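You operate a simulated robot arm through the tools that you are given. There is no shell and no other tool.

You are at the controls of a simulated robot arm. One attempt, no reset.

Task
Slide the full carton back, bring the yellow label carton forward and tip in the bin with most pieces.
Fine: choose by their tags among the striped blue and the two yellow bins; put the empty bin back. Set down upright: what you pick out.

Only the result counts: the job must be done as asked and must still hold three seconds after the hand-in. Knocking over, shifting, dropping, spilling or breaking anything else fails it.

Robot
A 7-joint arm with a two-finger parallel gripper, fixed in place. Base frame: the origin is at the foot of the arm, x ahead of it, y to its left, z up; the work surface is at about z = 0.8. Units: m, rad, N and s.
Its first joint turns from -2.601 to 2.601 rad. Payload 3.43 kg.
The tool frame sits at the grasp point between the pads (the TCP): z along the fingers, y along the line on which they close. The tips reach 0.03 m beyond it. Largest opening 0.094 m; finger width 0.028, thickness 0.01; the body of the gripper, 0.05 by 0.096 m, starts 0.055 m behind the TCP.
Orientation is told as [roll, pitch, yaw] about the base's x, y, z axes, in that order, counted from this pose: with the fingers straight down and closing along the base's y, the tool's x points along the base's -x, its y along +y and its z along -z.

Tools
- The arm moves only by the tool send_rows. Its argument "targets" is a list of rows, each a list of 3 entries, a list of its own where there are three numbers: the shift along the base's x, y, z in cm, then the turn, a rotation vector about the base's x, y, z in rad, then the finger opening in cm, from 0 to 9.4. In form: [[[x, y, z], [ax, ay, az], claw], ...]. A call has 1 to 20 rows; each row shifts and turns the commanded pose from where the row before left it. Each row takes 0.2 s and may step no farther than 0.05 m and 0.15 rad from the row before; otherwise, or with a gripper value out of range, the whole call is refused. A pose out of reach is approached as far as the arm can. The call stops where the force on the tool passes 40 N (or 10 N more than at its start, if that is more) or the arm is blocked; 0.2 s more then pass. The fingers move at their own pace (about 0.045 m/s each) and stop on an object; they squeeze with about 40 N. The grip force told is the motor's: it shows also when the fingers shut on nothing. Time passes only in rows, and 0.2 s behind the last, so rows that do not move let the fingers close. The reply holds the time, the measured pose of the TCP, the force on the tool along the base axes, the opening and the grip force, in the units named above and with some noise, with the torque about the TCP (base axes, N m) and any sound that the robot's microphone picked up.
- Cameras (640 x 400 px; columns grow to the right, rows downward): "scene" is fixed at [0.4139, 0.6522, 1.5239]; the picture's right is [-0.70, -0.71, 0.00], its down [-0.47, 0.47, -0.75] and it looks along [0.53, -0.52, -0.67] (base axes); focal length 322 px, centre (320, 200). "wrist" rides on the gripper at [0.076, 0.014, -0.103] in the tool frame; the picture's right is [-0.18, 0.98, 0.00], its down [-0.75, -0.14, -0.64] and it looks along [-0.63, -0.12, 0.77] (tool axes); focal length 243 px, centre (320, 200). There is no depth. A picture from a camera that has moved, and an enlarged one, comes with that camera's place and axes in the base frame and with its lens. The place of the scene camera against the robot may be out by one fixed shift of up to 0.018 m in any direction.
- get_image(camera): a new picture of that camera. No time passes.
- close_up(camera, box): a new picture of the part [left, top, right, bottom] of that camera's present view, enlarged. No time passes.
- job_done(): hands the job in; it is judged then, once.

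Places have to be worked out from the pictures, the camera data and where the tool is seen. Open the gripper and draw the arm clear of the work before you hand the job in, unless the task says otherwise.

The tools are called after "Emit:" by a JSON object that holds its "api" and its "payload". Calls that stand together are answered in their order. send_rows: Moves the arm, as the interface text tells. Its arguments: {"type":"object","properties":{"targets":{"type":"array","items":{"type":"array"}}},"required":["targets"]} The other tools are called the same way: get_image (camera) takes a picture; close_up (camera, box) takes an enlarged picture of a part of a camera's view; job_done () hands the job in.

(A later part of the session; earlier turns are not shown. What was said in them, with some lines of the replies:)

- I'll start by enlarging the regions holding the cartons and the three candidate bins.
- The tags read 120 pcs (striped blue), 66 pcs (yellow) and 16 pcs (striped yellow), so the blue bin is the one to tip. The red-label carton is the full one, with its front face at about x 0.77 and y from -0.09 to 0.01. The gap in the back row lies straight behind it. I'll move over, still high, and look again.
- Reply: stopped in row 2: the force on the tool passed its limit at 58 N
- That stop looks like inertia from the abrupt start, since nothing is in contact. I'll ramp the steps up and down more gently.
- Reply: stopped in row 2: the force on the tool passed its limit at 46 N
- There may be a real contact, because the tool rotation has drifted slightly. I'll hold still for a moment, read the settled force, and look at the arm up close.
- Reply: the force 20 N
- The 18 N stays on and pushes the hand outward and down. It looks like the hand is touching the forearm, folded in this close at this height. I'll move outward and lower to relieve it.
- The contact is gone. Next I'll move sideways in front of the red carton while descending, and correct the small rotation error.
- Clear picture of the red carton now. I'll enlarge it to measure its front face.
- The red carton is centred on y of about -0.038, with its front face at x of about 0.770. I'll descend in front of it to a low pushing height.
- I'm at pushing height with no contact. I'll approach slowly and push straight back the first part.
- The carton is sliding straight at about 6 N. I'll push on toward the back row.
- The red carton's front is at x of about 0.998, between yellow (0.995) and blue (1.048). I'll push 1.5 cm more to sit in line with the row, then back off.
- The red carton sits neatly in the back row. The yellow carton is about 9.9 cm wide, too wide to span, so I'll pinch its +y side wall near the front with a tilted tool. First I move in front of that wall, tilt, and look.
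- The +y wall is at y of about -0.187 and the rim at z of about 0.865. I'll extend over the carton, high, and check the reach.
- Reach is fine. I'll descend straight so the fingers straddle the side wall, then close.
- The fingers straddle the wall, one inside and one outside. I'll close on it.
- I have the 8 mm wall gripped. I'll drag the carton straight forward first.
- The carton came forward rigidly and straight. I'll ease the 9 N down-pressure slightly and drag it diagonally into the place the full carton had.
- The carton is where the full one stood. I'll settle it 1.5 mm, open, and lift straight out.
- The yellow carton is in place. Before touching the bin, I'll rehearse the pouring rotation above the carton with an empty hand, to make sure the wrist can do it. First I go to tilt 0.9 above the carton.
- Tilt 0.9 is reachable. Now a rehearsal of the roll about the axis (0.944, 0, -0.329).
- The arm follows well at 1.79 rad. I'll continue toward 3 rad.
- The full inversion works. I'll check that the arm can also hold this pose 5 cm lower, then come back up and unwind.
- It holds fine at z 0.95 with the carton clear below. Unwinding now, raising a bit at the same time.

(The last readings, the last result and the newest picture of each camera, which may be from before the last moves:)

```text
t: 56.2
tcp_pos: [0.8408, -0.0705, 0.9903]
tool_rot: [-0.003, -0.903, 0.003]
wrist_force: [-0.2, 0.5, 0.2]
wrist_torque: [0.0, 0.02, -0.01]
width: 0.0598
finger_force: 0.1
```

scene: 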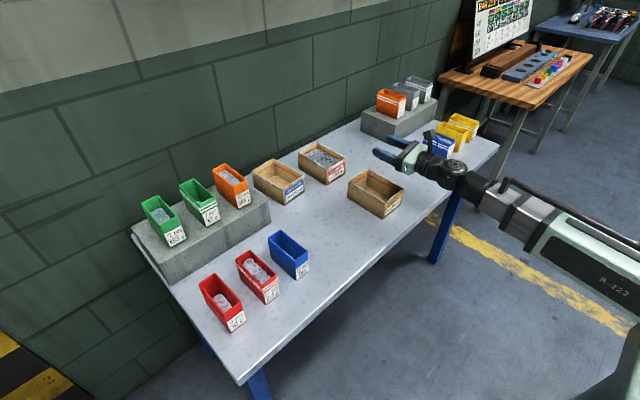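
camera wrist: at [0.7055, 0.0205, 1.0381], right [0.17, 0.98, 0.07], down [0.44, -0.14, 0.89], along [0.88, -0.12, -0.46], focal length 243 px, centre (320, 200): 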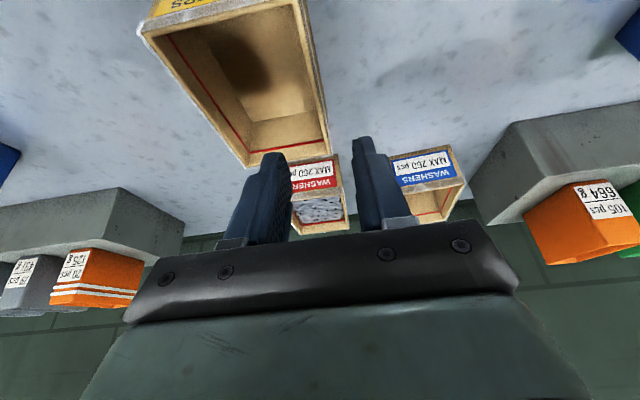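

Back upright at tilt 0.9. Next I go to a viewing pose in front of the blue bin to measure it and the gap to its neighbour.

Emit:
{"api": "send_rows", "payload": {"targets": [[[-0.3, -0.7, 0], [0, 0.02, 0], 8], [[-0.6, -1.5, 0], [0, 0.03, 0], 8], [[-0.8, -2.2, 0], [0, 0.04, 0], 8], [[-0.8, -2.5, 0], [0, 0.05, 0], 8], [[-0.8, -2.5, 0], [0, 0.05, 0], 8], [[-0.8, -2.5, 0], [0, 0.05, 0], 8], [[-0.8, -2.5, 0], [0, 0.05, 0], 8], [[-0.8, -2.5, 0], [0, 0.05, 0], 8], [[-0.8, -2.5, 0], [0, 0.05, 0], 8], [[-0.8, -2.5, 0], [0, 0.05, 0], 8], [[-0.8, -2.5, 0], [0, 0.05, 0], 8], [[-0.8, -2.5, 0], [0, 0.05, 0], 8], [[-0.6, -2.5, 0], [0, 0.05, 0], 8], [[-0.5, -2.4, 0], [0, 0.04, 0], 8], [[-0.4, -2, 0], [0, 0.03, 0], 8], [[-0.3, -1.4, 0], [0, 0.02, 0], 8], [[-0.2, -0.8, 0], [0, 0.02, 0], 8], [[-0.1, -0.3, 0], [0, 0, 0], 8], [[0, 0, 0], [0, 0, 0], 8]]}}

Emit:
{"api": "get_image", "payload": {"camera": "wrist"}}

```text
t: 60.2
tcp_pos: [0.7289, -0.4319, 0.9905]
tool_rot: [0.002, -0.203, 0.003]
wrist_force: [-0.8, 0.2, 0.4]
wrist_torque: [0.0, 0.01, 0.02]
width: 0.0798
finger_force: 0.1
```

```text
taken
camera wrist: at [0.6351, -0.4191, 1.0754], right [0.18, 0.98, 0.04], down [0.61, -0.14, 0.78], along [0.77, -0.12, -0.62], focal length 243 px, centre (320, 200)
```

wrist: 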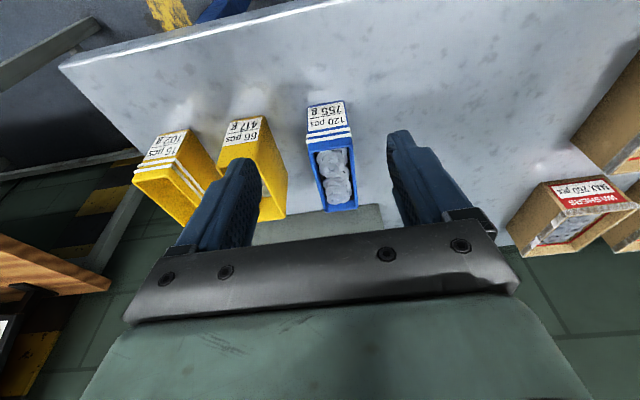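

Emit:
{"api": "close_up", "payload": {"camera": "wrist", "box": [210, 85, 390, 225]}}

Emit:
{"api": "close_up", "payload": {"camera": "wrist", "box": [290, 90, 370, 220]}}

Emit:
{"api": "close_up", "payload": {"camera": "wrist", "box": [120, 100, 280, 225]}}

```text
2.86 times, centred on (300, 155) of wrist
camera zoom: at [0.6351, -0.4191, 1.0754], right [0.18, 0.98, 0.04], down [0.61, -0.14, 0.78], along [0.77, -0.12, -0.62], focal length 693 px, centre (377, 329)
```

zoom: 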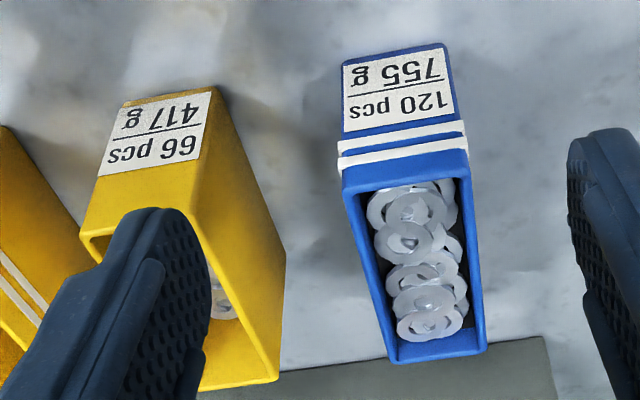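

```text
3.08 times, centred on (330, 155) of wrist
camera zoom: at [0.6351, -0.4191, 1.0754], right [0.18, 0.98, 0.04], down [0.61, -0.14, 0.78], along [0.77, -0.12, -0.62], focal length 746 px, centre (289, 338)
```

zoom: 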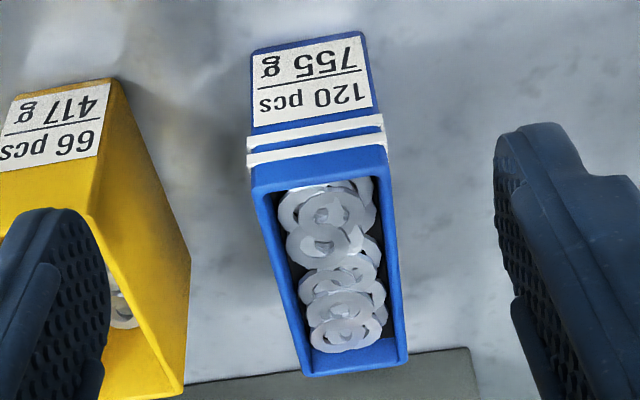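

```text
3.20 times, centred on (200, 162) of wrist
camera zoom: at [0.6351, -0.4191, 1.0754], right [0.18, 0.98, 0.04], down [0.61, -0.14, 0.78], along [0.77, -0.12, -0.62], focal length 776 px, centre (704, 320)
```

zoom: 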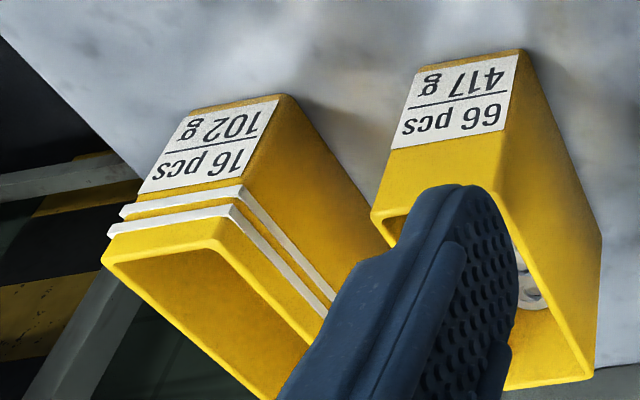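

The tags are confirmed: 120, 66 and 16. The blue bin spans x from about 0.793 to 0.91 and y from -0.455 to -0.409, with the rim near z 0.875 and a 5.6 cm gap to the yellow bin. I'll tilt to 0.8 and position above it with the fingers open across its sides.

Emit:
{"api": "send_rows", "payload": {"targets": [[[0.3, 0, 0], [0, -0.03, 0], 7.4], [[0.8, 0, 0], [0, -0.06, 0], 7.4], [[1.3, 0, 0], [0, -0.08, 0], 7.4], [[1.7, 0, 0], [0, -0.09, 0], 7.4], [[1.8, 0, 0], [0, -0.09, 0], 7.4], [[1.7, 0, 0], [0, -0.08, 0], 7.4], [[1.4, 0, 0], [0, -0.07, 0], 7.4], [[1, 0, 0], [0, -0.05, 0], 7.4], [[0.6, 0, 0], [0, -0.03, 0], 7.4], [[0.2, 0, 0], [0, -0.017, 0], 7.4], [[0, 0, 0], [0, 0, 0], 7.4]]}}

Emit:
{"api": "get_image", "payload": {"camera": "wrist"}}

Emit:
{"api": "close_up", "payload": {"camera": "scene", "box": [370, 60, 530, 180]}}

```text
t: 62.6
tcp_pos: [0.8385, -0.4312, 0.9903]
tool_rot: [-0.001, -0.799, 0.001]
wrist_force: [-0.1, -0.6, -0.6]
wrist_torque: [0.0, 0.02, 0.01]
width: 0.0742
finger_force: 0.2
```

```text
taken
camera wrist: at [0.7122, -0.4184, 1.0072], right [0.13, 0.98, 0.13], down [0.07, -0.14, 0.99], along [0.99, -0.12, -0.08], focal length 243 px, centre (320, 200)
```

wrist: 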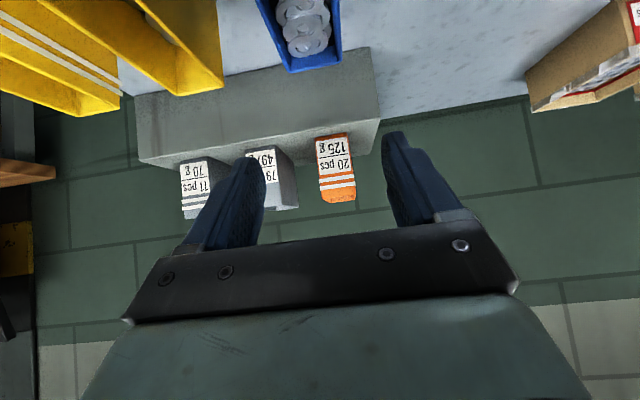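

```text
3.33 times, centred on (450, 120) of scene
camera zoom: at [0.4139, 0.6522, 1.5239], right [-0.7, -0.71, 0.0], down [-0.47, 0.47, -0.75], along [0.53, -0.52, -0.67], focal length 1072 px, centre (-113, 467)
```

zoom: 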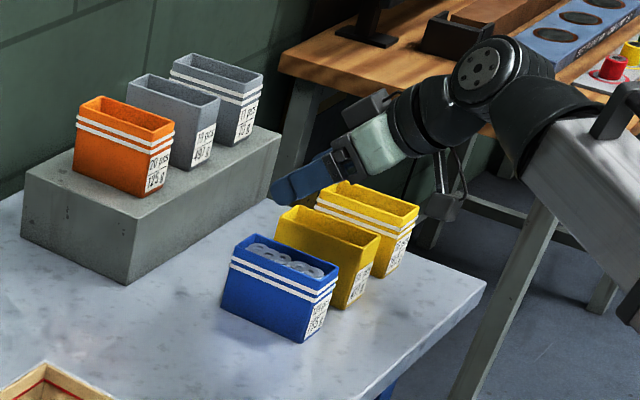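

The pose is good. I'll descend part way, to z 0.89, and check alignment with the bin sides.

Emit:
{"api": "send_rows", "payload": {"targets": [[[0, 0, -0.5], [0, 0, 0], 7.4], [[-0.1, 0, -1], [0, 0, 0], 7.4], [[0, 0, -1.5], [0, 0, 0], 7.4], [[0, 0, -1.8], [0, 0, 0], 7.4], [[0, 0, -1.8], [0, 0, 0], 7.4], [[0, 0, -1.5], [0, 0, 0], 7.4], [[0, 0, -1], [0, 0, 0], 7.4], [[0, 0, -0.6], [0, 0, 0], 7.4], [[0, 0, -0.3], [0, 0, 0], 7.4], [[0, 0, 0], [0, 0, 0], 7.4]]}}

Emit:
{"api": "get_image", "payload": {"camera": "wrist"}}

Emit:
{"api": "close_up", "payload": {"camera": "scene", "box": [390, 90, 510, 180]}}

```text
t: 64.8
tcp_pos: [0.8374, -0.4316, 0.8898]
tool_rot: [-0.003, -0.799, 0.002]
wrist_force: [0.1, -0.1, -0.4]
wrist_torque: [0.02, -0.02, -0.01]
width: 0.0741
finger_force: 0.1
```

```text
taken
camera wrist: at [0.7108, -0.418, 0.9072], right [0.13, 0.98, 0.13], down [0.07, -0.14, 0.99], along [0.99, -0.12, -0.08], focal length 243 px, centre (320, 200)
```

wrist: 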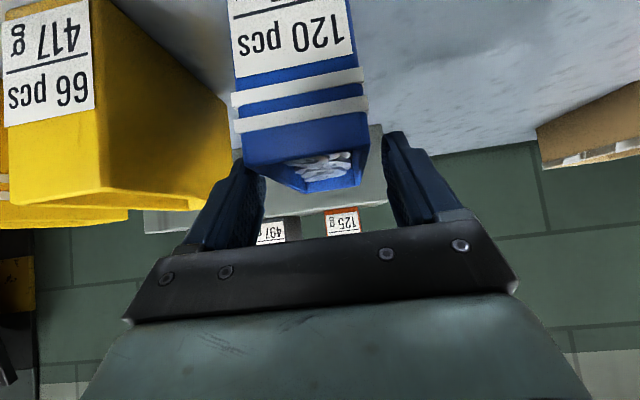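

```text
4.44 times, centred on (450, 135) of scene
camera zoom: at [0.4139, 0.6522, 1.5239], right [-0.7, -0.71, 0.0], down [-0.47, 0.47, -0.75], along [0.53, -0.52, -0.67], focal length 1429 px, centre (-258, 489)
```

zoom: 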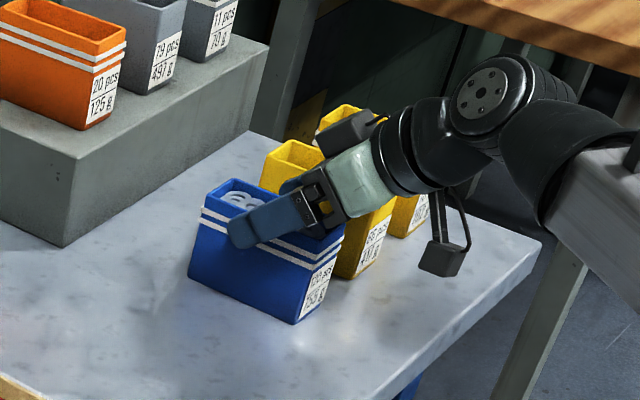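

The fingers straddle the bin and are centred. The rim reads nearer z 0.882, so I'll stop at TCP z 0.856 to keep the palm off the front rim, then close gently.

Emit:
{"api": "send_rows", "payload": {"targets": [[[0, 0, -0.4], [0, 0, 0], 7.4], [[0, 0, -0.8], [0, 0, 0], 7.4], [[0, 0, -0.9], [0, 0, 0], 7.4], [[0, 0, -0.7], [0, 0, 0], 7.4], [[0, 0, -0.4], [0, 0, 0], 7.4], [[0, 0, -0.2], [0, 0, 0], 7.4], [[0, 0, 0], [0, 0, 0], 7.4]]}}

Emit:
{"api": "get_image", "payload": {"camera": "wrist"}}

Emit:
{"api": "close_up", "payload": {"camera": "scene", "box": [390, 90, 510, 180]}}

```text
t: 66.4
tcp_pos: [0.8383, -0.4314, 0.8559]
tool_rot: [-0.002, -0.8, 0.002]
wrist_force: [0.9, 0.6, 0.3]
wrist_torque: [-0.02, -0.02, 0.0]
width: 0.074
finger_force: 0.0
```

```text
taken
camera wrist: at [0.711, -0.4186, 0.8733], right [0.13, 0.98, 0.13], down [0.07, -0.14, 0.99], along [0.99, -0.12, -0.08], focal length 243 px, centre (320, 200)
```

wrist: 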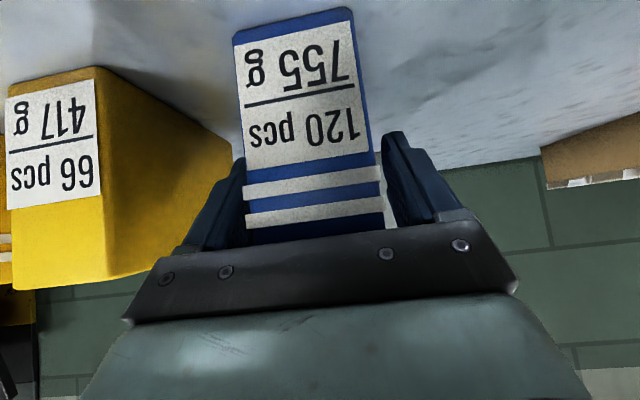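

```text
4.44 times, centred on (450, 135) of scene
camera zoom: at [0.4139, 0.6522, 1.5239], right [-0.7, -0.71, 0.0], down [-0.47, 0.47, -0.75], along [0.53, -0.52, -0.67], focal length 1429 px, centre (-258, 489)
```

zoom: 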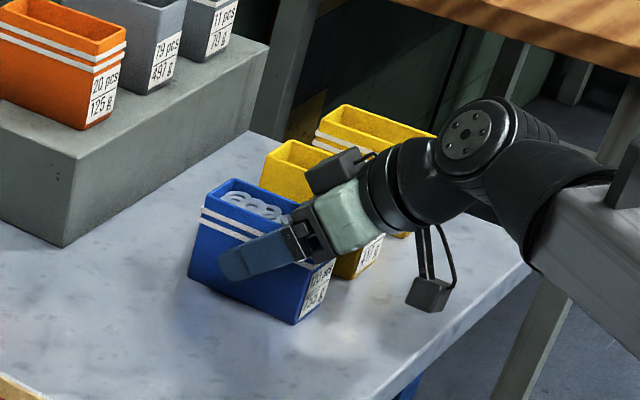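

The fit is as planned and there is no contact. I'll close on the bin sides; this pose, (0.838, -0.431, 0.856), is what I'll return the bin to.

Emit:
{"api": "send_rows", "payload": {"targets": [[[0, 0, 0], [0, 0, 0], 6], [[0, 0, 0], [0, 0, 0], 5], [[0, 0, 0], [0, 0, 0], 4], [[0, 0, 0], [0, 0, 0], 3], [[0, 0, 0], [0, 0, 0], 3], [[0, 0, 0], [0, 0, 0], 3]]}}

Emit:
{"api": "get_image", "payload": {"camera": "wrist"}}

```text
t: 67.8
tcp_pos: [0.836, -0.4312, 0.8566]
tool_rot: [-0.002, -0.798, 0.002]
wrist_force: [0.1, 3.5, 1.6]
wrist_torque: [0.24, -0.07, 0.1]
width: 0.0503
finger_force: 39.9
```

```text
taken
camera wrist: at [0.7109, -0.4184, 0.8734], right [0.13, 0.98, 0.13], down [0.07, -0.14, 0.99], along [0.99, -0.12, -0.08], focal length 243 px, centre (320, 200)
```

wrist: 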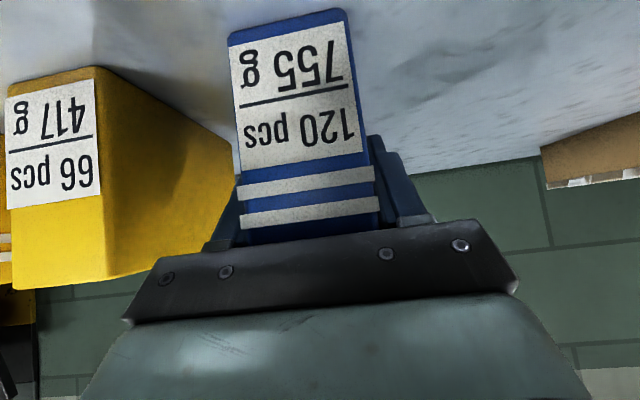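

Gripped at 5.0 cm with the full squeeze. I'll lift slowly.

Emit:
{"api": "send_rows", "payload": {"targets": [[[0, 0, 0.2], [0, 0, 0], 3], [[0, 0, 0.3], [0, 0, 0], 3], [[0, 0, 0.5], [0, 0, 0], 3], [[0, 0, 0.5], [0, 0, 0], 3], [[0, 0, 0.3], [0, 0, 0], 3], [[0, 0, 0.2], [0, 0, 0], 3], [[0, 0, 0], [0, 0, 0], 3]]}}

Emit:
{"api": "get_image", "payload": {"camera": "wrist"}}

Emit:
{"api": "close_up", "payload": {"camera": "scene", "box": [390, 90, 510, 180]}}

```text
t: 69.4
tcp_pos: [0.8368, -0.4319, 0.8754]
tool_rot: [-0.002, -0.797, 0.002]
wrist_force: [0.5, 0.2, -8.7]
wrist_torque: [-0.01, 0.06, -0.02]
width: 0.0503
finger_force: 40.1
```

```text
taken
camera wrist: at [0.7111, -0.419, 0.893], right [0.13, 0.98, 0.13], down [0.07, -0.14, 0.99], along [0.99, -0.12, -0.08], focal length 243 px, centre (320, 200)
```

wrist: 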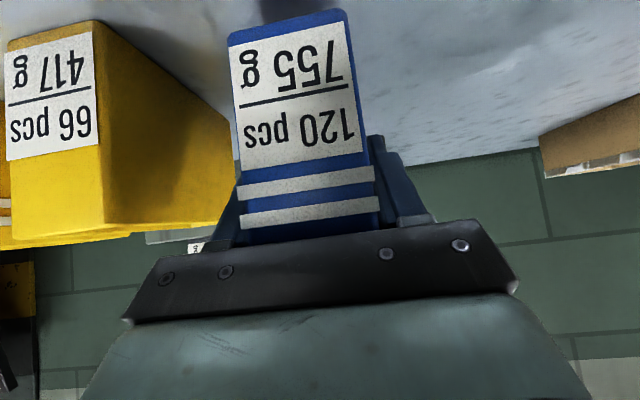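

```text
4.44 times, centred on (450, 135) of scene
camera zoom: at [0.4139, 0.6522, 1.5239], right [-0.7, -0.71, 0.0], down [-0.47, 0.47, -0.75], along [0.53, -0.52, -0.67], focal length 1429 px, centre (-258, 489)
```

zoom: 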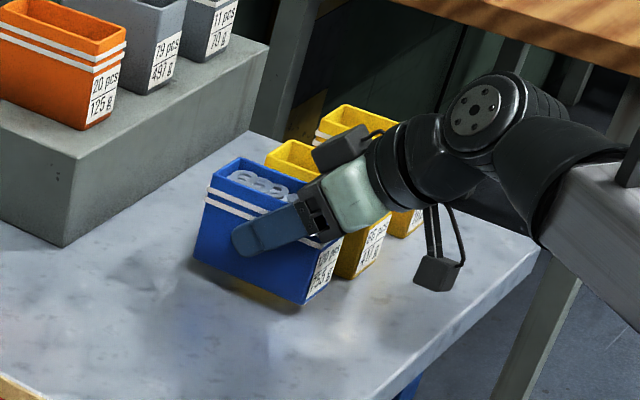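

The bin is held level and weighs about 8.7 N. I'll raise it further, then carry it gently toward the carton.

Emit:
{"api": "send_rows", "payload": {"targets": [[[0, 0, 0.4], [0, 0, 0], 3], [[0, 0, 0.8], [0, 0, 0], 3], [[0, 0, 1.2], [0, 0, 0], 3], [[0, 0, 1.5], [0, 0, 0], 3], [[0, 0, 1.5], [0, 0, 0], 3], [[0, 0.3, 1.5], [0, 0, 0], 3], [[0, 0.6, 1.2], [0, 0, 0], 3], [[0.1, 1, 0.7], [0, 0, 0], 3], [[0.2, 1.4, 0.3], [0, 0, 0], 3], [[0.2, 1.8, 0], [0, 0, 0], 3], [[0.2, 2, 0], [0, 0, 0], 3], [[0.2, 2, 0], [0, 0, 0], 3], [[0.2, 2, 0], [0, 0, 0], 3], [[0.2, 2, 0], [0, 0, 0], 3], [[0.2, 2, 0], [0, 0, 0], 3], [[0.2, 2, 0], [0, 0, 0], 3], [[0.2, 2, 0], [0, 0, 0], 3], [[0.2, 2, 0], [0, 0, 0], 3], [[0.2, 2, 0], [0, 0, 0], 3], [[0.2, 2, 0], [0, 0, 0], 3]]}}

Emit:
{"api": "send_rows", "payload": {"targets": [[[0.1, 2, 0], [0, 0, 0], 3], [[0.1, 2, 0], [0, 0, 0], 3], [[0.1, 2, 0], [0, 0, 0], 3], [[0, 2, 0], [0, 0, 0], 3], [[0, 2, 0], [0, 0, 0], 3], [[0, 2, 0], [0, 0, 0], 3], [[0, 1.8, 0], [0, 0, 0], 3], [[0, 1.4, 0], [0, 0, 0], 3], [[0, 1, 0], [0, 0, 0], 3], [[0, 0.6, 0], [0, 0, 0], 3], [[0, 0.3, 0], [0, 0, 0], 3], [[0, 0, 0], [0, 0, 0], 3], [[0, 0, 0], [0, 0, 0], 3]]}}

Emit:
{"api": "get_image", "payload": {"camera": "scene"}}

Emit:
{"api": "get_image", "payload": {"camera": "wrist"}}

```text
t: 73.6
tcp_pos: [0.8624, -0.1808, 0.9674]
tool_rot: [-0.002, -0.798, 0.0]
wrist_force: [0.3, -0.6, -8.8]
wrist_torque: [0.01, 0.07, 0.02]
width: 0.0503
finger_force: 40.2
```

```text
t: 76.4
tcp_pos: [0.865, -0.0115, 0.9671]
tool_rot: [-0.002, -0.799, 0.002]
wrist_force: [0.1, -0.5, -7.8]
wrist_torque: [0.0, 0.08, -0.04]
width: 0.0501
finger_force: 40.8
```

```text
taken
```

scene: 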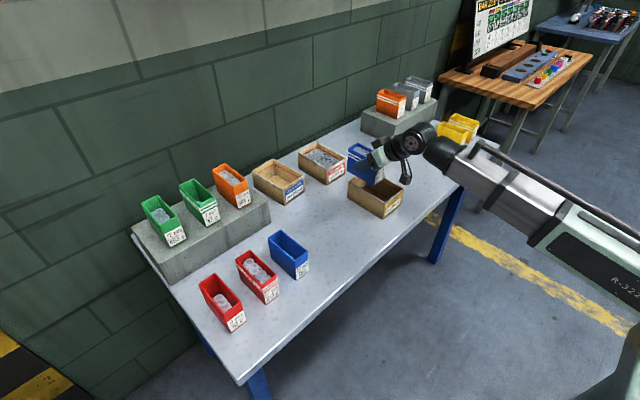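

```text
taken
camera wrist: at [0.739, 0.0036, 0.9843], right [0.13, 0.98, 0.13], down [0.07, -0.14, 0.99], along [0.99, -0.12, -0.08], focal length 243 px, centre (320, 200)
```

wrist: 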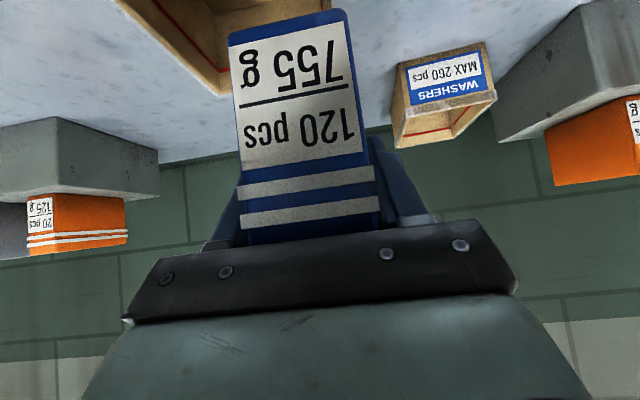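

The bin is over the carton at z 0.967. I'll lower it 2 cm and begin tipping toward -y, shifted slightly to +y so the first pieces land inside, and stop part way to check.

Emit:
{"api": "send_rows", "payload": {"targets": [[[0, 0.2, -0.2], [0.0283, 0, -0.0099], 3], [[0, 0.4, -0.5], [0.0566, 0, -0.0197], 3], [[0, 0.5, -0.6], [0.0944, 0, -0.0329], 3], [[0, 0.5, -0.5], [0.0944, 0, -0.0329], 3], [[0, 0.5, -0.2], [0.0944, 0, -0.0329], 3], [[0, 0.4, 0], [0.0944, 0, -0.0329], 3], [[0, 0.1, 0], [0.0944, 0, -0.0329], 3], [[0, 0, 0], [0.0661, 0, -0.023], 3], [[0, 0, 0], [0.0661, 0, -0.023], 3], [[0, 0, 0], [0.0472, 0, -0.0165], 3], [[0, 0, 0], [0.0283, 0, -0.0099], 3], [[0, 0, 0], [0, 0, 0], 3]]}}

Emit:
{"api": "close_up", "payload": {"camera": "scene", "box": [310, 110, 470, 230]}}

Emit:
{"api": "get_image", "payload": {"camera": "wrist"}}

```text
t: 79.0
tcp_pos: [0.8659, 0.0159, 0.9472]
tool_rot: [0.872, -0.465, -0.829]
wrist_force: [0.3, 0.1, -7.4]
wrist_torque: [-0.1, 0.05, 0.03]
width: 0.0504
finger_force: 40.4
```

```text
3.33 times, centred on (390, 170) of scene
camera zoom: at [0.4139, 0.6522, 1.5239], right [-0.7, -0.71, 0.0], down [-0.47, 0.47, -0.75], along [0.53, -0.52, -0.67], focal length 1072 px, centre (87, 300)
```

zoom: 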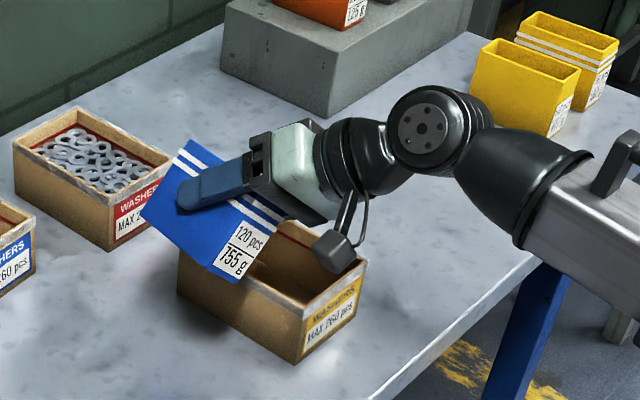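

```text
taken
camera wrist: at [0.7452, 0.0437, 0.9814], right [0.35, 0.56, 0.75], down [-0.07, -0.79, 0.61], along [0.94, -0.26, -0.24], focal length 243 px, centre (320, 200)
```

wrist: 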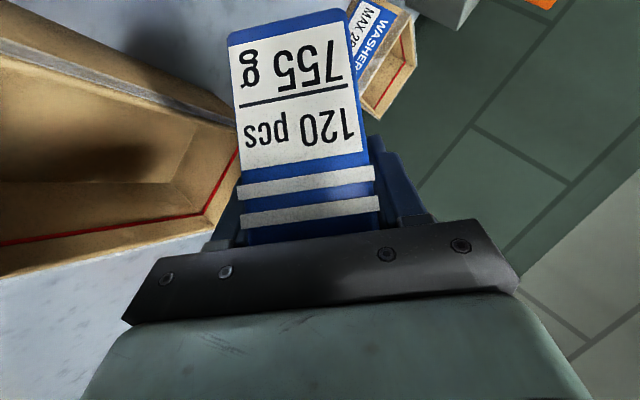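

About 0.8 rad tipped, and nothing has spilled. The bin's far end is a bit beyond the carton, so I'll shift 1.2 cm toward the robot and keep tipping slowly.

Emit:
{"api": "send_rows", "payload": {"targets": [[[-0.3, 0, 0], [0.0094, 0, -0.0033], 3], [[-0.5, 0, 0], [0.0283, 0, -0.0099], 3], [[-0.3, 0, 0], [0.0472, 0, -0.0165], 3], [[-0.1, 0, 0], [0.0566, 0, -0.0197], 3], [[0, -0.1, 0], [0.0566, 0, -0.0197], 3], [[0, 0, 0], [0.0566, 0, -0.0197], 3], [[0, -0.1, 0], [0.0566, 0, -0.0197], 3], [[0, 0, 0], [0.0566, 0, -0.0197], 3], [[0, -0.1, 0], [0.0566, 0, -0.0197], 3], [[0, 0, 0], [0.0566, 0, -0.0197], 3], [[0, -0.1, 0], [0.0566, 0, -0.0197], 3], [[0, -0.1, 0], [0.0472, 0, -0.0165], 3], [[0, 0, 0], [0.0283, 0, -0.0099], 3], [[0, 0, 0], [0, 0, 0], 3]]}}

Emit:
{"api": "close_up", "payload": {"camera": "scene", "box": [310, 110, 470, 230]}}

Emit:
{"api": "get_image", "payload": {"camera": "wrist"}}

```text
t: 82.0
tcp_pos: [0.8529, 0.0112, 0.9469]
tool_rot: [1.219, 0.045, -1.123]
wrist_force: [0.1, -0.1, -0.3]
wrist_torque: [0.0, -0.02, 0.0]
width: 0.0494
finger_force: 40.3
```

```text
3.33 times, centred on (390, 170) of scene
camera zoom: at [0.4139, 0.6522, 1.5239], right [-0.7, -0.71, 0.0], down [-0.47, 0.47, -0.75], along [0.53, -0.52, -0.67], focal length 1072 px, centre (87, 300)
```

zoom: 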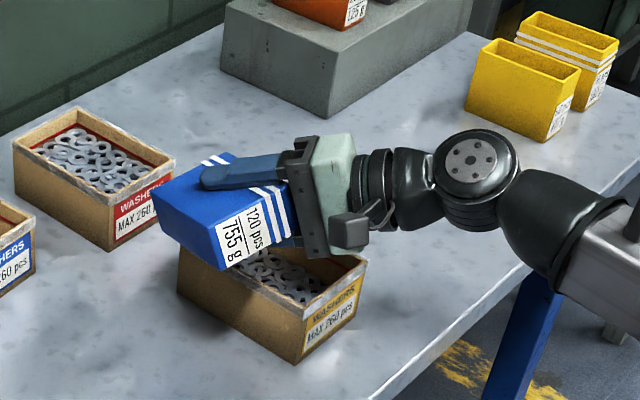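

```text
taken
camera wrist: at [0.7391, 0.0371, 0.9994], right [0.4, -0.06, 0.91], down [-0.26, -0.96, 0.06], along [0.88, -0.26, -0.4], focal length 243 px, centre (320, 200)
```

wrist: 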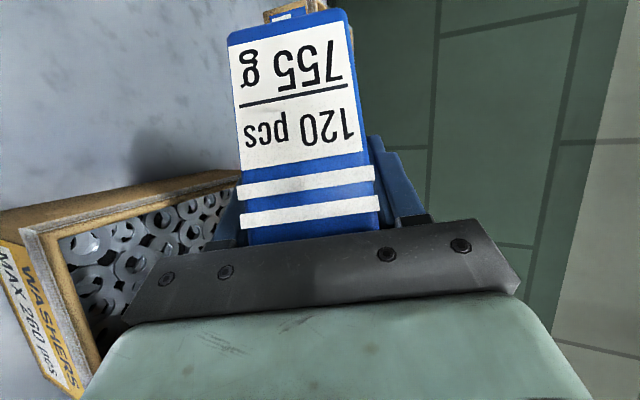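

The force fell to nearly zero and the carton now holds washers, so the bin has largely emptied. I'll tip on to make sure nothing stays inside.

Emit:
{"api": "send_rows", "payload": {"targets": [[[0, -0.1, 0], [0.0283, 0, -0.0099], 3], [[0, -0.2, 0], [0.0566, 0, -0.0197], 3], [[0, -0.3, 0], [0.0755, 0, -0.0263], 3], [[0, -0.3, 0], [0.0755, 0, -0.0263], 3], [[0, -0.3, 0], [0.0755, 0, -0.0263], 3], [[0, -0.3, 0], [0.0755, 0, -0.0263], 3], [[0, -0.3, 0], [0.0755, 0, -0.0263], 3], [[0, -0.3, 0], [0.0755, 0, -0.0263], 3], [[0, -0.3, 0], [0.0755, 0, -0.0263], 3], [[0, -0.3, 0], [0.0755, 0, -0.0263], 3], [[0, -0.3, 0], [0.0755, 0, -0.0263], 3], [[0, -0.3, 0], [0.0755, 0, -0.0263], 3], [[0, -0.3, 0], [0.0755, 0, -0.0263], 3], [[0, -0.3, 0], [0.0755, 0, -0.0263], 3], [[0, -0.2, 0], [0.0755, 0, -0.0263], 3], [[0, -0.1, 0], [0.0566, 0, -0.0197], 3], [[0, 0, 0], [0.0283, 0, -0.0099], 3], [[0, 0, 0], [0, 0, 0], 3], [[0, 0, 0], [0, 0, 0], 3]]}}

Emit:
{"api": "close_up", "payload": {"camera": "scene", "box": [310, 110, 470, 230]}}

Emit:
{"api": "get_image", "payload": {"camera": "wrist"}}

```text
t: 86.0
tcp_pos: [0.8533, -0.0313, 0.9483]
tool_rot: [1.706, 1.131, -1.257]
wrist_force: [0.2, 0.8, 0.8]
wrist_torque: [0.01, 0.01, 0.01]
width: 0.0494
finger_force: 40.4
```

```text
3.33 times, centred on (390, 170) of scene
camera zoom: at [0.4139, 0.6522, 1.5239], right [-0.7, -0.71, 0.0], down [-0.47, 0.47, -0.75], along [0.53, -0.52, -0.67], focal length 1072 px, centre (87, 300)
```

zoom: 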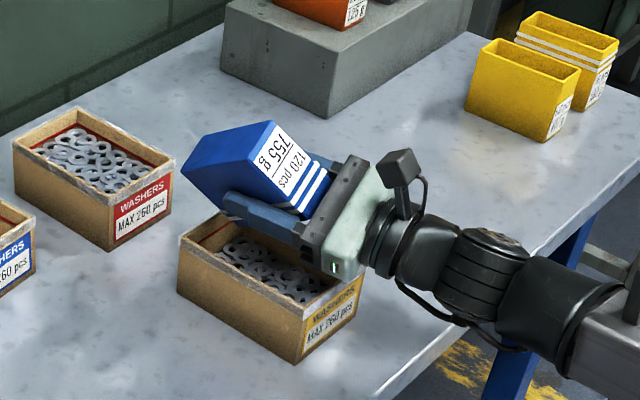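

```text
taken
camera wrist: at [0.7453, -0.0331, 1.0164], right [0.17, -0.95, 0.25], down [-0.55, -0.3, -0.78], along [0.82, 0.0, -0.58], focal length 243 px, centre (320, 200)
```

wrist: 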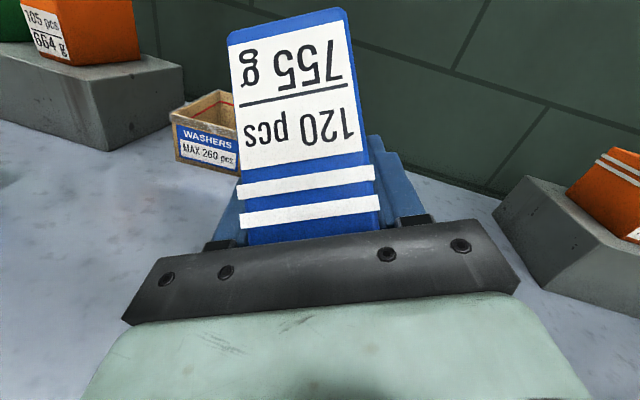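

All the washers appear to be in the carton and none are visible on the table. I'll raise a little and unwind the bin to upright.

Emit:
{"api": "send_rows", "payload": {"targets": [[[0, 0, 0.5], [-0.0094, 0, 0.0033], 3], [[0, 0, 1], [-0.0283, 0, 0.0099], 3], [[0, 0, 1], [-0.0566, 0, 0.0197], 3], [[0, 0, 0.5], [-0.0944, 0, 0.0329], 3], [[0, 0, 0], [-0.0944, 0, 0.0329], 3], [[0, 0, 0], [-0.0944, 0, 0.0329], 3], [[0, 0, 0], [-0.0944, 0, 0.0329], 3], [[0, 0, 0], [-0.0944, 0, 0.0329], 3], [[0, 0, 0], [-0.0944, 0, 0.0329], 3], [[0, 0, 0], [-0.0944, 0, 0.0329], 3], [[0, 0, 0], [-0.0944, 0, 0.0329], 3], [[0, 0, 0], [-0.0944, 0, 0.0329], 3], [[0, 0, 0], [-0.0944, 0, 0.0329], 3], [[0, 0, 0], [-0.0944, 0, 0.0329], 3], [[0, 0, 0], [-0.0944, 0, 0.0329], 3], [[0, 0, 0], [-0.0944, 0, 0.0329], 3], [[0, 0, 0], [-0.0944, 0, 0.0329], 3], [[0, 0, 0], [-0.0944, 0, 0.0329], 3], [[0, 0, 0], [-0.0944, 0, 0.0329], 3], [[0, 0, 0], [-0.0944, 0, 0.0329], 3]]}}

Emit:
{"api": "send_rows", "payload": {"targets": [[[0, 0, 0], [-0.0944, 0, 0.0329], 3], [[0, 0, 0], [-0.0944, 0, 0.0329], 3], [[0, 0, 0], [-0.0944, 0, 0.0329], 3], [[0, 0, 0], [-0.0944, 0, 0.0329], 3], [[0, 0, 0], [-0.0944, 0, 0.0329], 3], [[0, 0, 0], [-0.0944, 0, 0.0329], 3], [[0, 0, 0], [-0.0944, 0, 0.0329], 3], [[0, 0, 0], [-0.0755, 0, 0.0263], 3], [[0, 0, 0], [-0.0566, 0, 0.0197], 3], [[0, 0, 0], [-0.0283, 0, 0.0099], 3], [[0, 0, 0], [-0.0094, 0, 0.0033], 3], [[0, 0, 0], [0, 0, 0], 3]]}}

Emit:
{"api": "get_image", "payload": {"camera": "scene"}}

Emit:
{"api": "close_up", "payload": {"camera": "scene", "box": [310, 110, 470, 230]}}

```text
t: 90.2
tcp_pos: [0.853, -0.0313, 0.9766]
tool_rot: [0.92, -0.421, -0.867]
wrist_force: [0.1, 0.1, -1.0]
wrist_torque: [-0.03, 0.0, 0.02]
width: 0.0494
finger_force: 40.4
```

```text
t: 92.8
tcp_pos: [0.853, -0.0311, 0.9767]
tool_rot: [-0.002, -0.798, 0.004]
wrist_force: [-0.5, 0.2, -0.8]
wrist_torque: [0.0, -0.01, 0.02]
width: 0.0494
finger_force: 40.4
```

```text
taken
```

scene: 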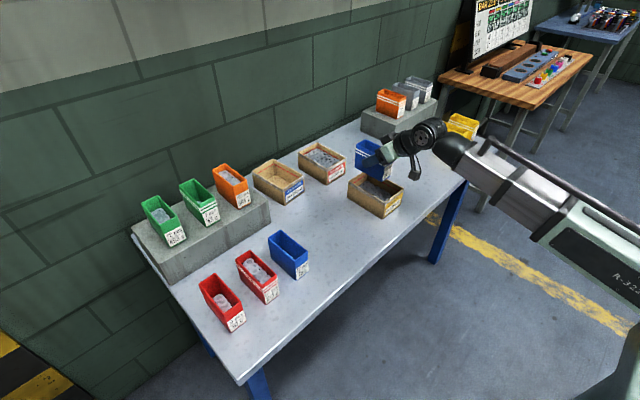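

```text
3.33 times, centred on (390, 170) of scene
camera zoom: at [0.4139, 0.6522, 1.5239], right [-0.7, -0.71, 0.0], down [-0.47, 0.47, -0.75], along [0.53, -0.52, -0.67], focal length 1072 px, centre (87, 300)
```

zoom: 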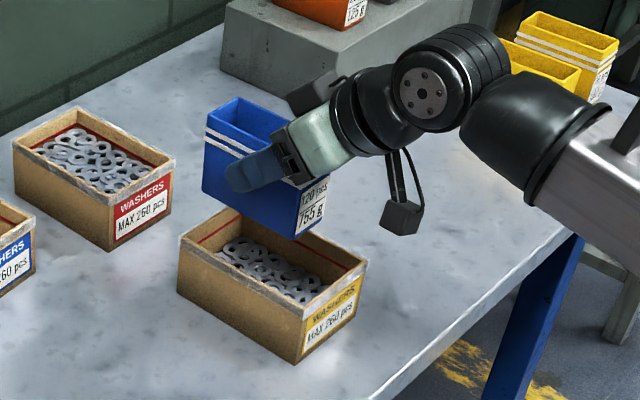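

The bin is empty and upright. I'll carry it back above its original spot.

Emit:
{"api": "send_rows", "payload": {"targets": [[[0, -0.3, 0], [0, 0, 0], 3], [[0, -0.7, 0], [0, 0, 0], 3], [[-0.1, -1.2, 0], [0, 0, 0], 3], [[-0.1, -1.7, 0], [0, 0, 0], 3], [[-0.1, -2, 0], [0, 0, 0], 3], [[-0.1, -2.3, 0], [0, 0, 0], 3], [[-0.1, -2.4, 0], [0, 0, 0], 3], [[-0.1, -2.4, 0], [0, 0, 0], 3], [[-0.1, -2.4, 0], [0, 0, 0], 3], [[-0.1, -2.4, 0], [0, 0, 0], 3], [[-0.1, -2.4, 0], [0, 0, 0], 3], [[-0.1, -2.4, 0], [0, 0, 0], 3], [[-0.1, -2.4, 0], [0, 0, 0], 3], [[-0.1, -2.4, 0], [0, 0, 0], 3], [[-0.1, -2.4, 0], [0, 0, 0], 3], [[-0.1, -2.4, 0], [0, 0, 0], 3], [[-0.1, -2.3, 0], [0, 0, 0], 3], [[-0.08, -2, 0], [0, 0, 0], 3], [[0, -1.6, 0], [0, 0, 0], 3]]}}

Emit:
{"api": "send_rows", "payload": {"targets": [[[0, -1, 0], [0, 0, 0], 3], [[0, -0.6, 0], [0, 0, 0], 3], [[0, -0.34, 0], [0, 0, 0], 3], [[0, 0, 0], [0, 0, 0], 3], [[0, 0, 0], [0, 0, 0], 3]]}}

Emit:
{"api": "get_image", "payload": {"camera": "wrist"}}

Emit:
{"api": "close_up", "payload": {"camera": "scene", "box": [390, 80, 510, 170]}}

```text
t: 96.8
tcp_pos: [0.8384, -0.4127, 0.9763]
tool_rot: [-0.005, -0.799, 0.002]
wrist_force: [-0.6, 0.6, -0.6]
wrist_torque: [0.03, 0.0, 0.02]
width: 0.0493
finger_force: 40.1
```

```text
t: 98.0
tcp_pos: [0.838, -0.4314, 0.9773]
tool_rot: [-0.003, -0.799, 0.001]
wrist_force: [-0.7, 0.9, -0.1]
wrist_torque: [0.0, 0.0, 0.04]
width: 0.0497
finger_force: 40.2
```

```text
taken
camera wrist: at [0.7112, -0.418, 0.994], right [0.13, 0.98, 0.13], down [0.07, -0.14, 0.99], along [0.99, -0.12, -0.08], focal length 243 px, centre (320, 200)
```

wrist: 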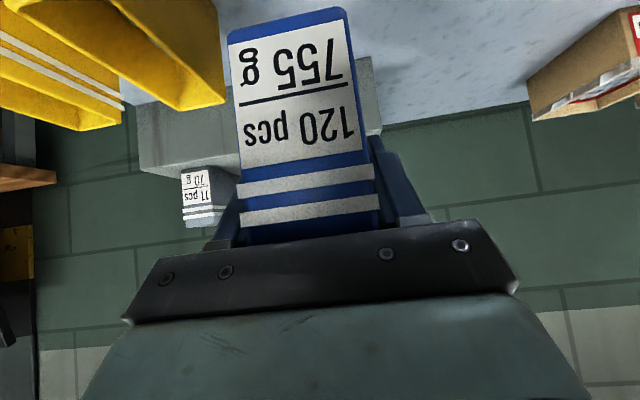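

```text
4.44 times, centred on (450, 125) of scene
camera zoom: at [0.4139, 0.6522, 1.5239], right [-0.7, -0.71, 0.0], down [-0.47, 0.47, -0.75], along [0.53, -0.52, -0.67], focal length 1429 px, centre (-258, 533)
```

zoom: 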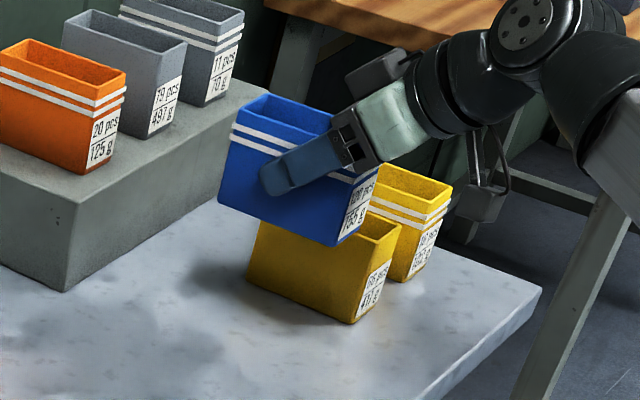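

The bin sits in the grip exactly as when I picked it up. I'll lower it straight to the table, slowing at the end.

Emit:
{"api": "send_rows", "payload": {"targets": [[[0, 0, -0.5], [0, 0, 0], 3], [[0, 0, -1], [0, 0, 0], 3], [[0, 0, -1.5], [0, 0, 0], 3], [[0, 0, -1.8], [0, 0, 0], 3], [[0, 0, -1.8], [0, 0, 0], 3], [[0, 0, -1.6], [0, 0, 0], 3], [[0, 0, -1.2], [0, 0, 0], 3], [[0, 0, -0.9], [0, 0, 0], 3], [[0, 0, -0.6], [0, 0, 0], 3], [[0, 0, -0.4], [0, 0, 0], 3], [[0, 0, -0.3], [0, 0, 0], 3], [[0, 0, -0.2], [0, 0, 0], 3], [[0, 0, -0.1], [0, 0, 0], 3], [[0, 0, -0.1], [0, 0, 0], 3], [[0, 0, 0], [0, 0, 0], 3]]}}

Emit:
{"api": "close_up", "payload": {"camera": "scene", "box": [390, 90, 510, 180]}}

Emit:
{"api": "get_image", "payload": {"camera": "wrist"}}

```text
t: 101.2
tcp_pos: [0.8378, -0.4316, 0.8576]
tool_rot: [-0.004, -0.799, 0.002]
wrist_force: [-0.8, 0.1, 0.7]
wrist_torque: [0.03, -0.03, 0.0]
width: 0.0494
finger_force: 40.2
```

```text
4.44 times, centred on (450, 135) of scene
camera zoom: at [0.4139, 0.6522, 1.5239], right [-0.7, -0.71, 0.0], down [-0.47, 0.47, -0.75], along [0.53, -0.52, -0.67], focal length 1429 px, centre (-258, 489)
```

zoom: 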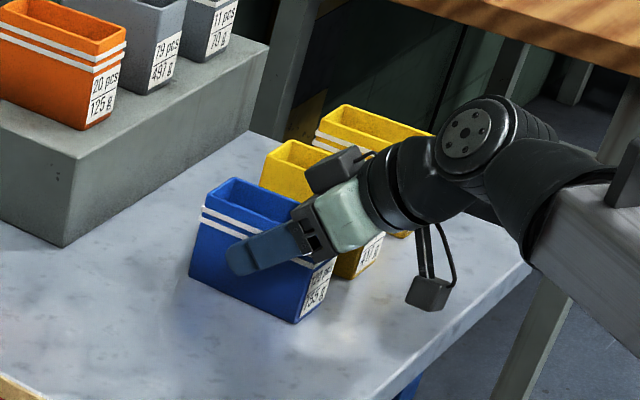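

```text
taken
camera wrist: at [0.7113, -0.4182, 0.8744], right [0.13, 0.98, 0.13], down [0.07, -0.14, 0.99], along [0.99, -0.12, -0.08], focal length 243 px, centre (320, 200)
```

wrist: 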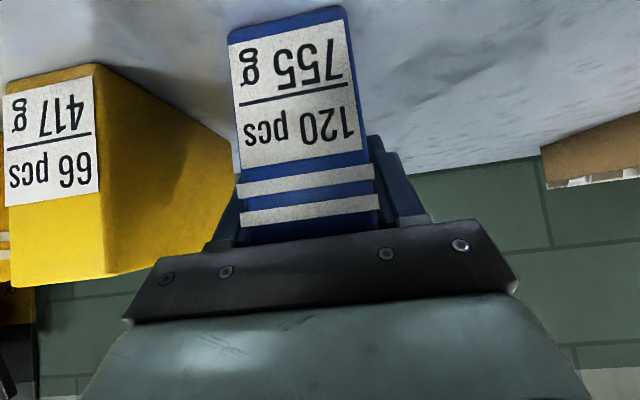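

I'm about a millimetre above the grasp height, so I'll feel for the table with tiny steps.

Emit:
{"api": "send_rows", "payload": {"targets": [[[0, 0, -0.1], [0, 0, 0], 3], [[0, 0, 0], [0, 0, 0], 3]]}}

Emit:
{"api": "send_rows", "payload": {"targets": [[[0, 0, -0.05], [0, 0, 0], 3], [[0, 0, 0], [0, 0, 0], 3]]}}

```text
t: 101.8
tcp_pos: [0.8374, -0.4312, 0.8567]
tool_rot: [-0.004, -0.799, 0.002]
wrist_force: [1.2, 0.0, 7.2]
wrist_torque: [0.12, -0.25, 0.0]
width: 0.0495
finger_force: 40.8
```

```text
t: 102.4
tcp_pos: [0.837, -0.431, 0.8573]
tool_rot: [-0.002, -0.8, 0.002]
wrist_force: [2.9, -1.6, 18.1]
wrist_torque: [0.1, 0.15, 0.01]
width: 0.0495
finger_force: 40.0
```

The bin is on the table. I'll relieve the pressing force, open symmetrically, then lift the hand straight up.

Emit:
{"api": "send_rows", "payload": {"targets": [[[0, 0, 0.1], [0, 0, 0], 3], [[0, 0, 0], [0, 0, 0], 3], [[0, 0, 0], [0, 0, 0], 5.2], [[0, 0, 0], [0, 0, 0], 5.8], [[0, 0, 0], [0, 0, 0], 6.6], [[0, 0, 0], [0, 0, 0], 7.4], [[0, 0, 0], [0, 0, 0], 7.4], [[0, 0, 0.4], [0, 0, 0], 7.4], [[0, 0, 0.8], [0, 0, 0], 7.4], [[0, 0, 1.2], [0, 0, 0], 7.4], [[0, 0, 1.6], [0, 0, 0], 7.4], [[0, 0, 2], [0, 0, 0], 7.4], [[0, 0, 2], [0, 0, 0], 7.4], [[0, 0, 2], [0, 0, 0], 7.4], [[0, 0, 1.5], [0, 0, 0], 7.4], [[0, 0, 1], [0, 0, 0], 7.4], [[0, 0, 0.5], [0, 0, 0], 7.4], [[0, 0, 0], [0, 0, 0], 7.4]]}}

Emit:
{"api": "get_image", "payload": {"camera": "scene"}}

Emit:
{"api": "get_image", "payload": {"camera": "wrist"}}

```text
t: 106.2
tcp_pos: [0.8367, -0.4311, 0.9858]
tool_rot: [-0.005, -0.798, 0.001]
wrist_force: [0.3, 0.2, 0.5]
wrist_torque: [0.0, 0.01, -0.03]
width: 0.074
finger_force: 0.1
```

```text
taken
```

scene: 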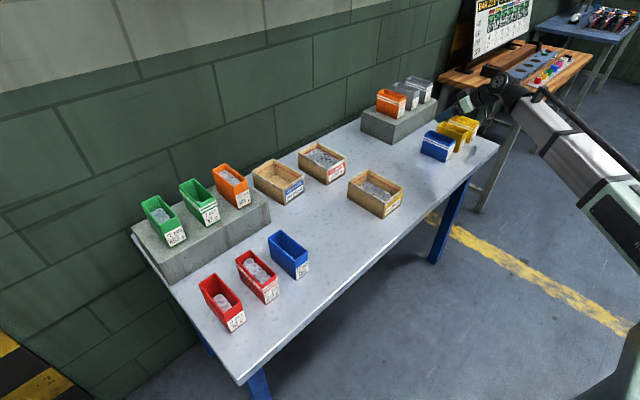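

```text
taken
camera wrist: at [0.7111, -0.4176, 1.0041], right [0.13, 0.98, 0.13], down [0.07, -0.14, 0.99], along [0.99, -0.12, -0.08], focal length 243 px, centre (320, 200)
```

wrist: 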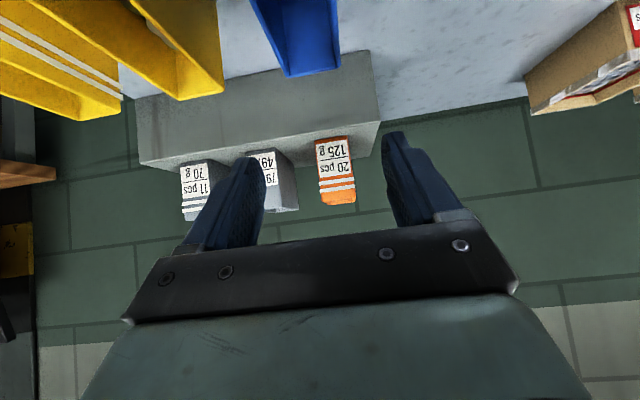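

The bin stands upright in its place, and the fingers are free. I'll draw the arm clear and take a final close look at everything.

Emit:
{"api": "send_rows", "payload": {"targets": [[[-0.3, 0, 0.4], [0, 0.03, 0], 7.4], [[-0.7, 0, 0.6], [0, 0.06, 0], 7.4], [[-1.1, 0, 0.8], [0, 0.08, 0], 7.4], [[-1.4, 0, 0.8], [0, 0.09, 0], 7.4], [[-1.5, 0, 0.8], [0, 0.09, 0], 7.4], [[-1.5, 0, 0.6], [0, 0.09, 0], 7.4], [[-1.3, 0, 0.4], [0, 0.08, 0], 7.4], [[-1, 0, 0.2], [0, 0.06, 0], 7.4], [[-0.6, 0, 0], [0, 0.02, 0], 7.4], [[-0.2, 0, 0], [0, 0, 0], 7.4], [[0, 0, 0], [0, 0, 0], 7.4]]}}

Emit:
{"api": "close_up", "payload": {"camera": "scene", "box": [290, 100, 510, 240]}}

Emit:
{"api": "close_up", "payload": {"camera": "scene", "box": [400, 100, 500, 170]}}

Emit:
{"api": "get_image", "payload": {"camera": "wrist"}}

Emit:
{"api": "close_up", "payload": {"camera": "scene", "box": [300, 130, 430, 240]}}

```text
t: 108.6
tcp_pos: [0.7398, -0.4319, 1.0324]
tool_rot: [-0.001, -0.2, 0.003]
wrist_force: [-1.1, 0.1, 0.1]
wrist_torque: [-0.03, -0.02, 0.0]
width: 0.074
finger_force: 0.0
```

```text
2.86 times, centred on (400, 170) of scene
camera zoom: at [0.4139, 0.6522, 1.5239], right [-0.7, -0.71, 0.0], down [-0.47, 0.47, -0.75], along [0.53, -0.52, -0.67], focal length 919 px, centre (91, 286)
```

zoom: 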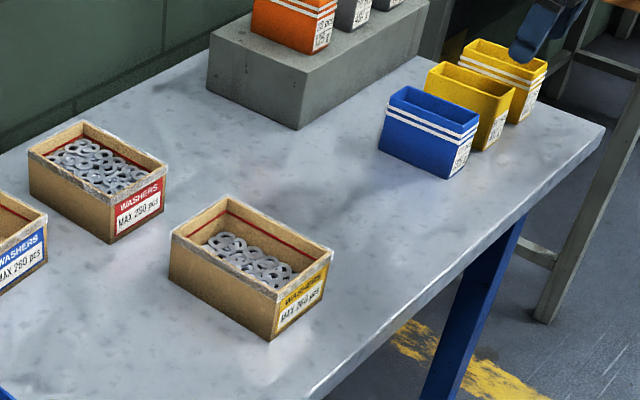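

```text
5.71 times, centred on (450, 135) of scene
camera zoom: at [0.4139, 0.6522, 1.5239], right [-0.7, -0.71, 0.0], down [-0.47, 0.47, -0.75], along [0.53, -0.52, -0.67], focal length 1837 px, centre (-423, 571)
```

zoom: 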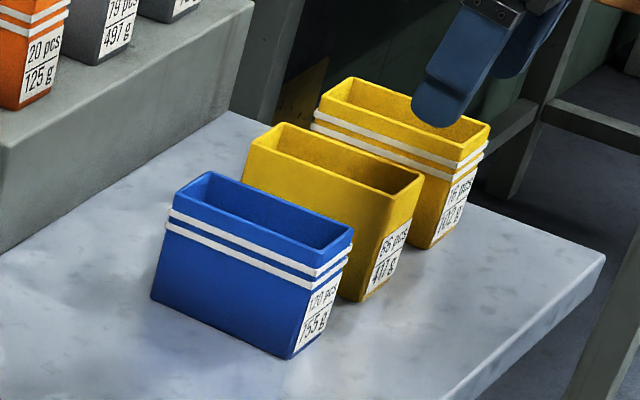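

```text
taken
camera wrist: at [0.6466, -0.4177, 1.1184], right [0.18, 0.98, 0.03], down [0.61, -0.14, 0.78], along [0.77, -0.12, -0.63], focal length 243 px, centre (320, 200)
```

wrist: 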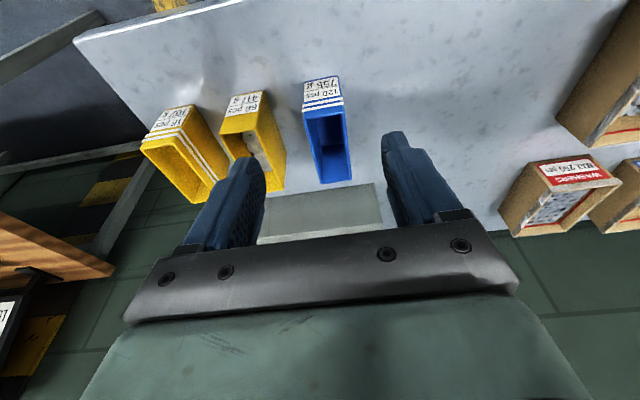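

```text
3.64 times, centred on (365, 185) of scene
camera zoom: at [0.4139, 0.6522, 1.5239], right [-0.7, -0.71, 0.0], down [-0.47, 0.47, -0.75], along [0.53, -0.52, -0.67], focal length 1169 px, centre (156, 254)
```

zoom: 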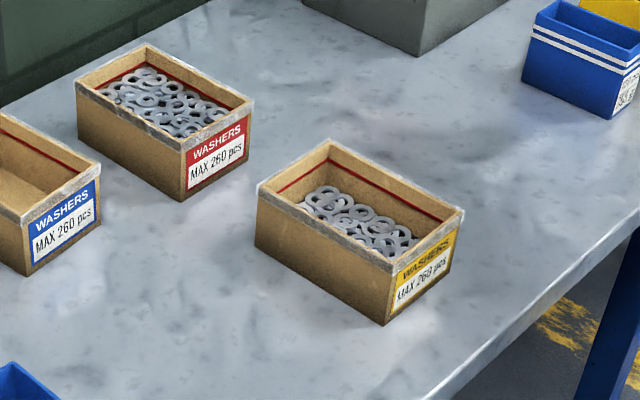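

The final views show:
- **Red carton:** full, back in line with the row.
- **Yellow-label carton:** forward and holding the washers.
- **Blue bin:** empty, upright and within a pixel of its original place.
- **Table:** no stray pieces.

The gripper is open and clear of the work, so I'm handing in.

Emit:
{"api": "job_done", "payload": {}}

```text
The job is handed in.
```

The job is handed in. I have no verdict back, so what follows is what the last pictures showed.

- **Full carton (red label):** slid straight back about 24 cm, into the gap between the yellow- and blue-label cartons.
- **Yellow-label carton:** brought forward to the spot where the full carton had stood. You didn't name an exact place, so that was my choice.
- **Bin tipped:** the striped blue one, whose tag reads 120 pcs. The two yellow bins read 66 and 16. The washers went into the yellow-label carton, and I saw none on the table.
- **Empty bin:** back in its original place, standing upright.

Early on the arm stopped twice, apparently because the hand pressed against its own forearm. This happened in the air above the table, and nothing there was touched. The gripper is open and clear of the work.
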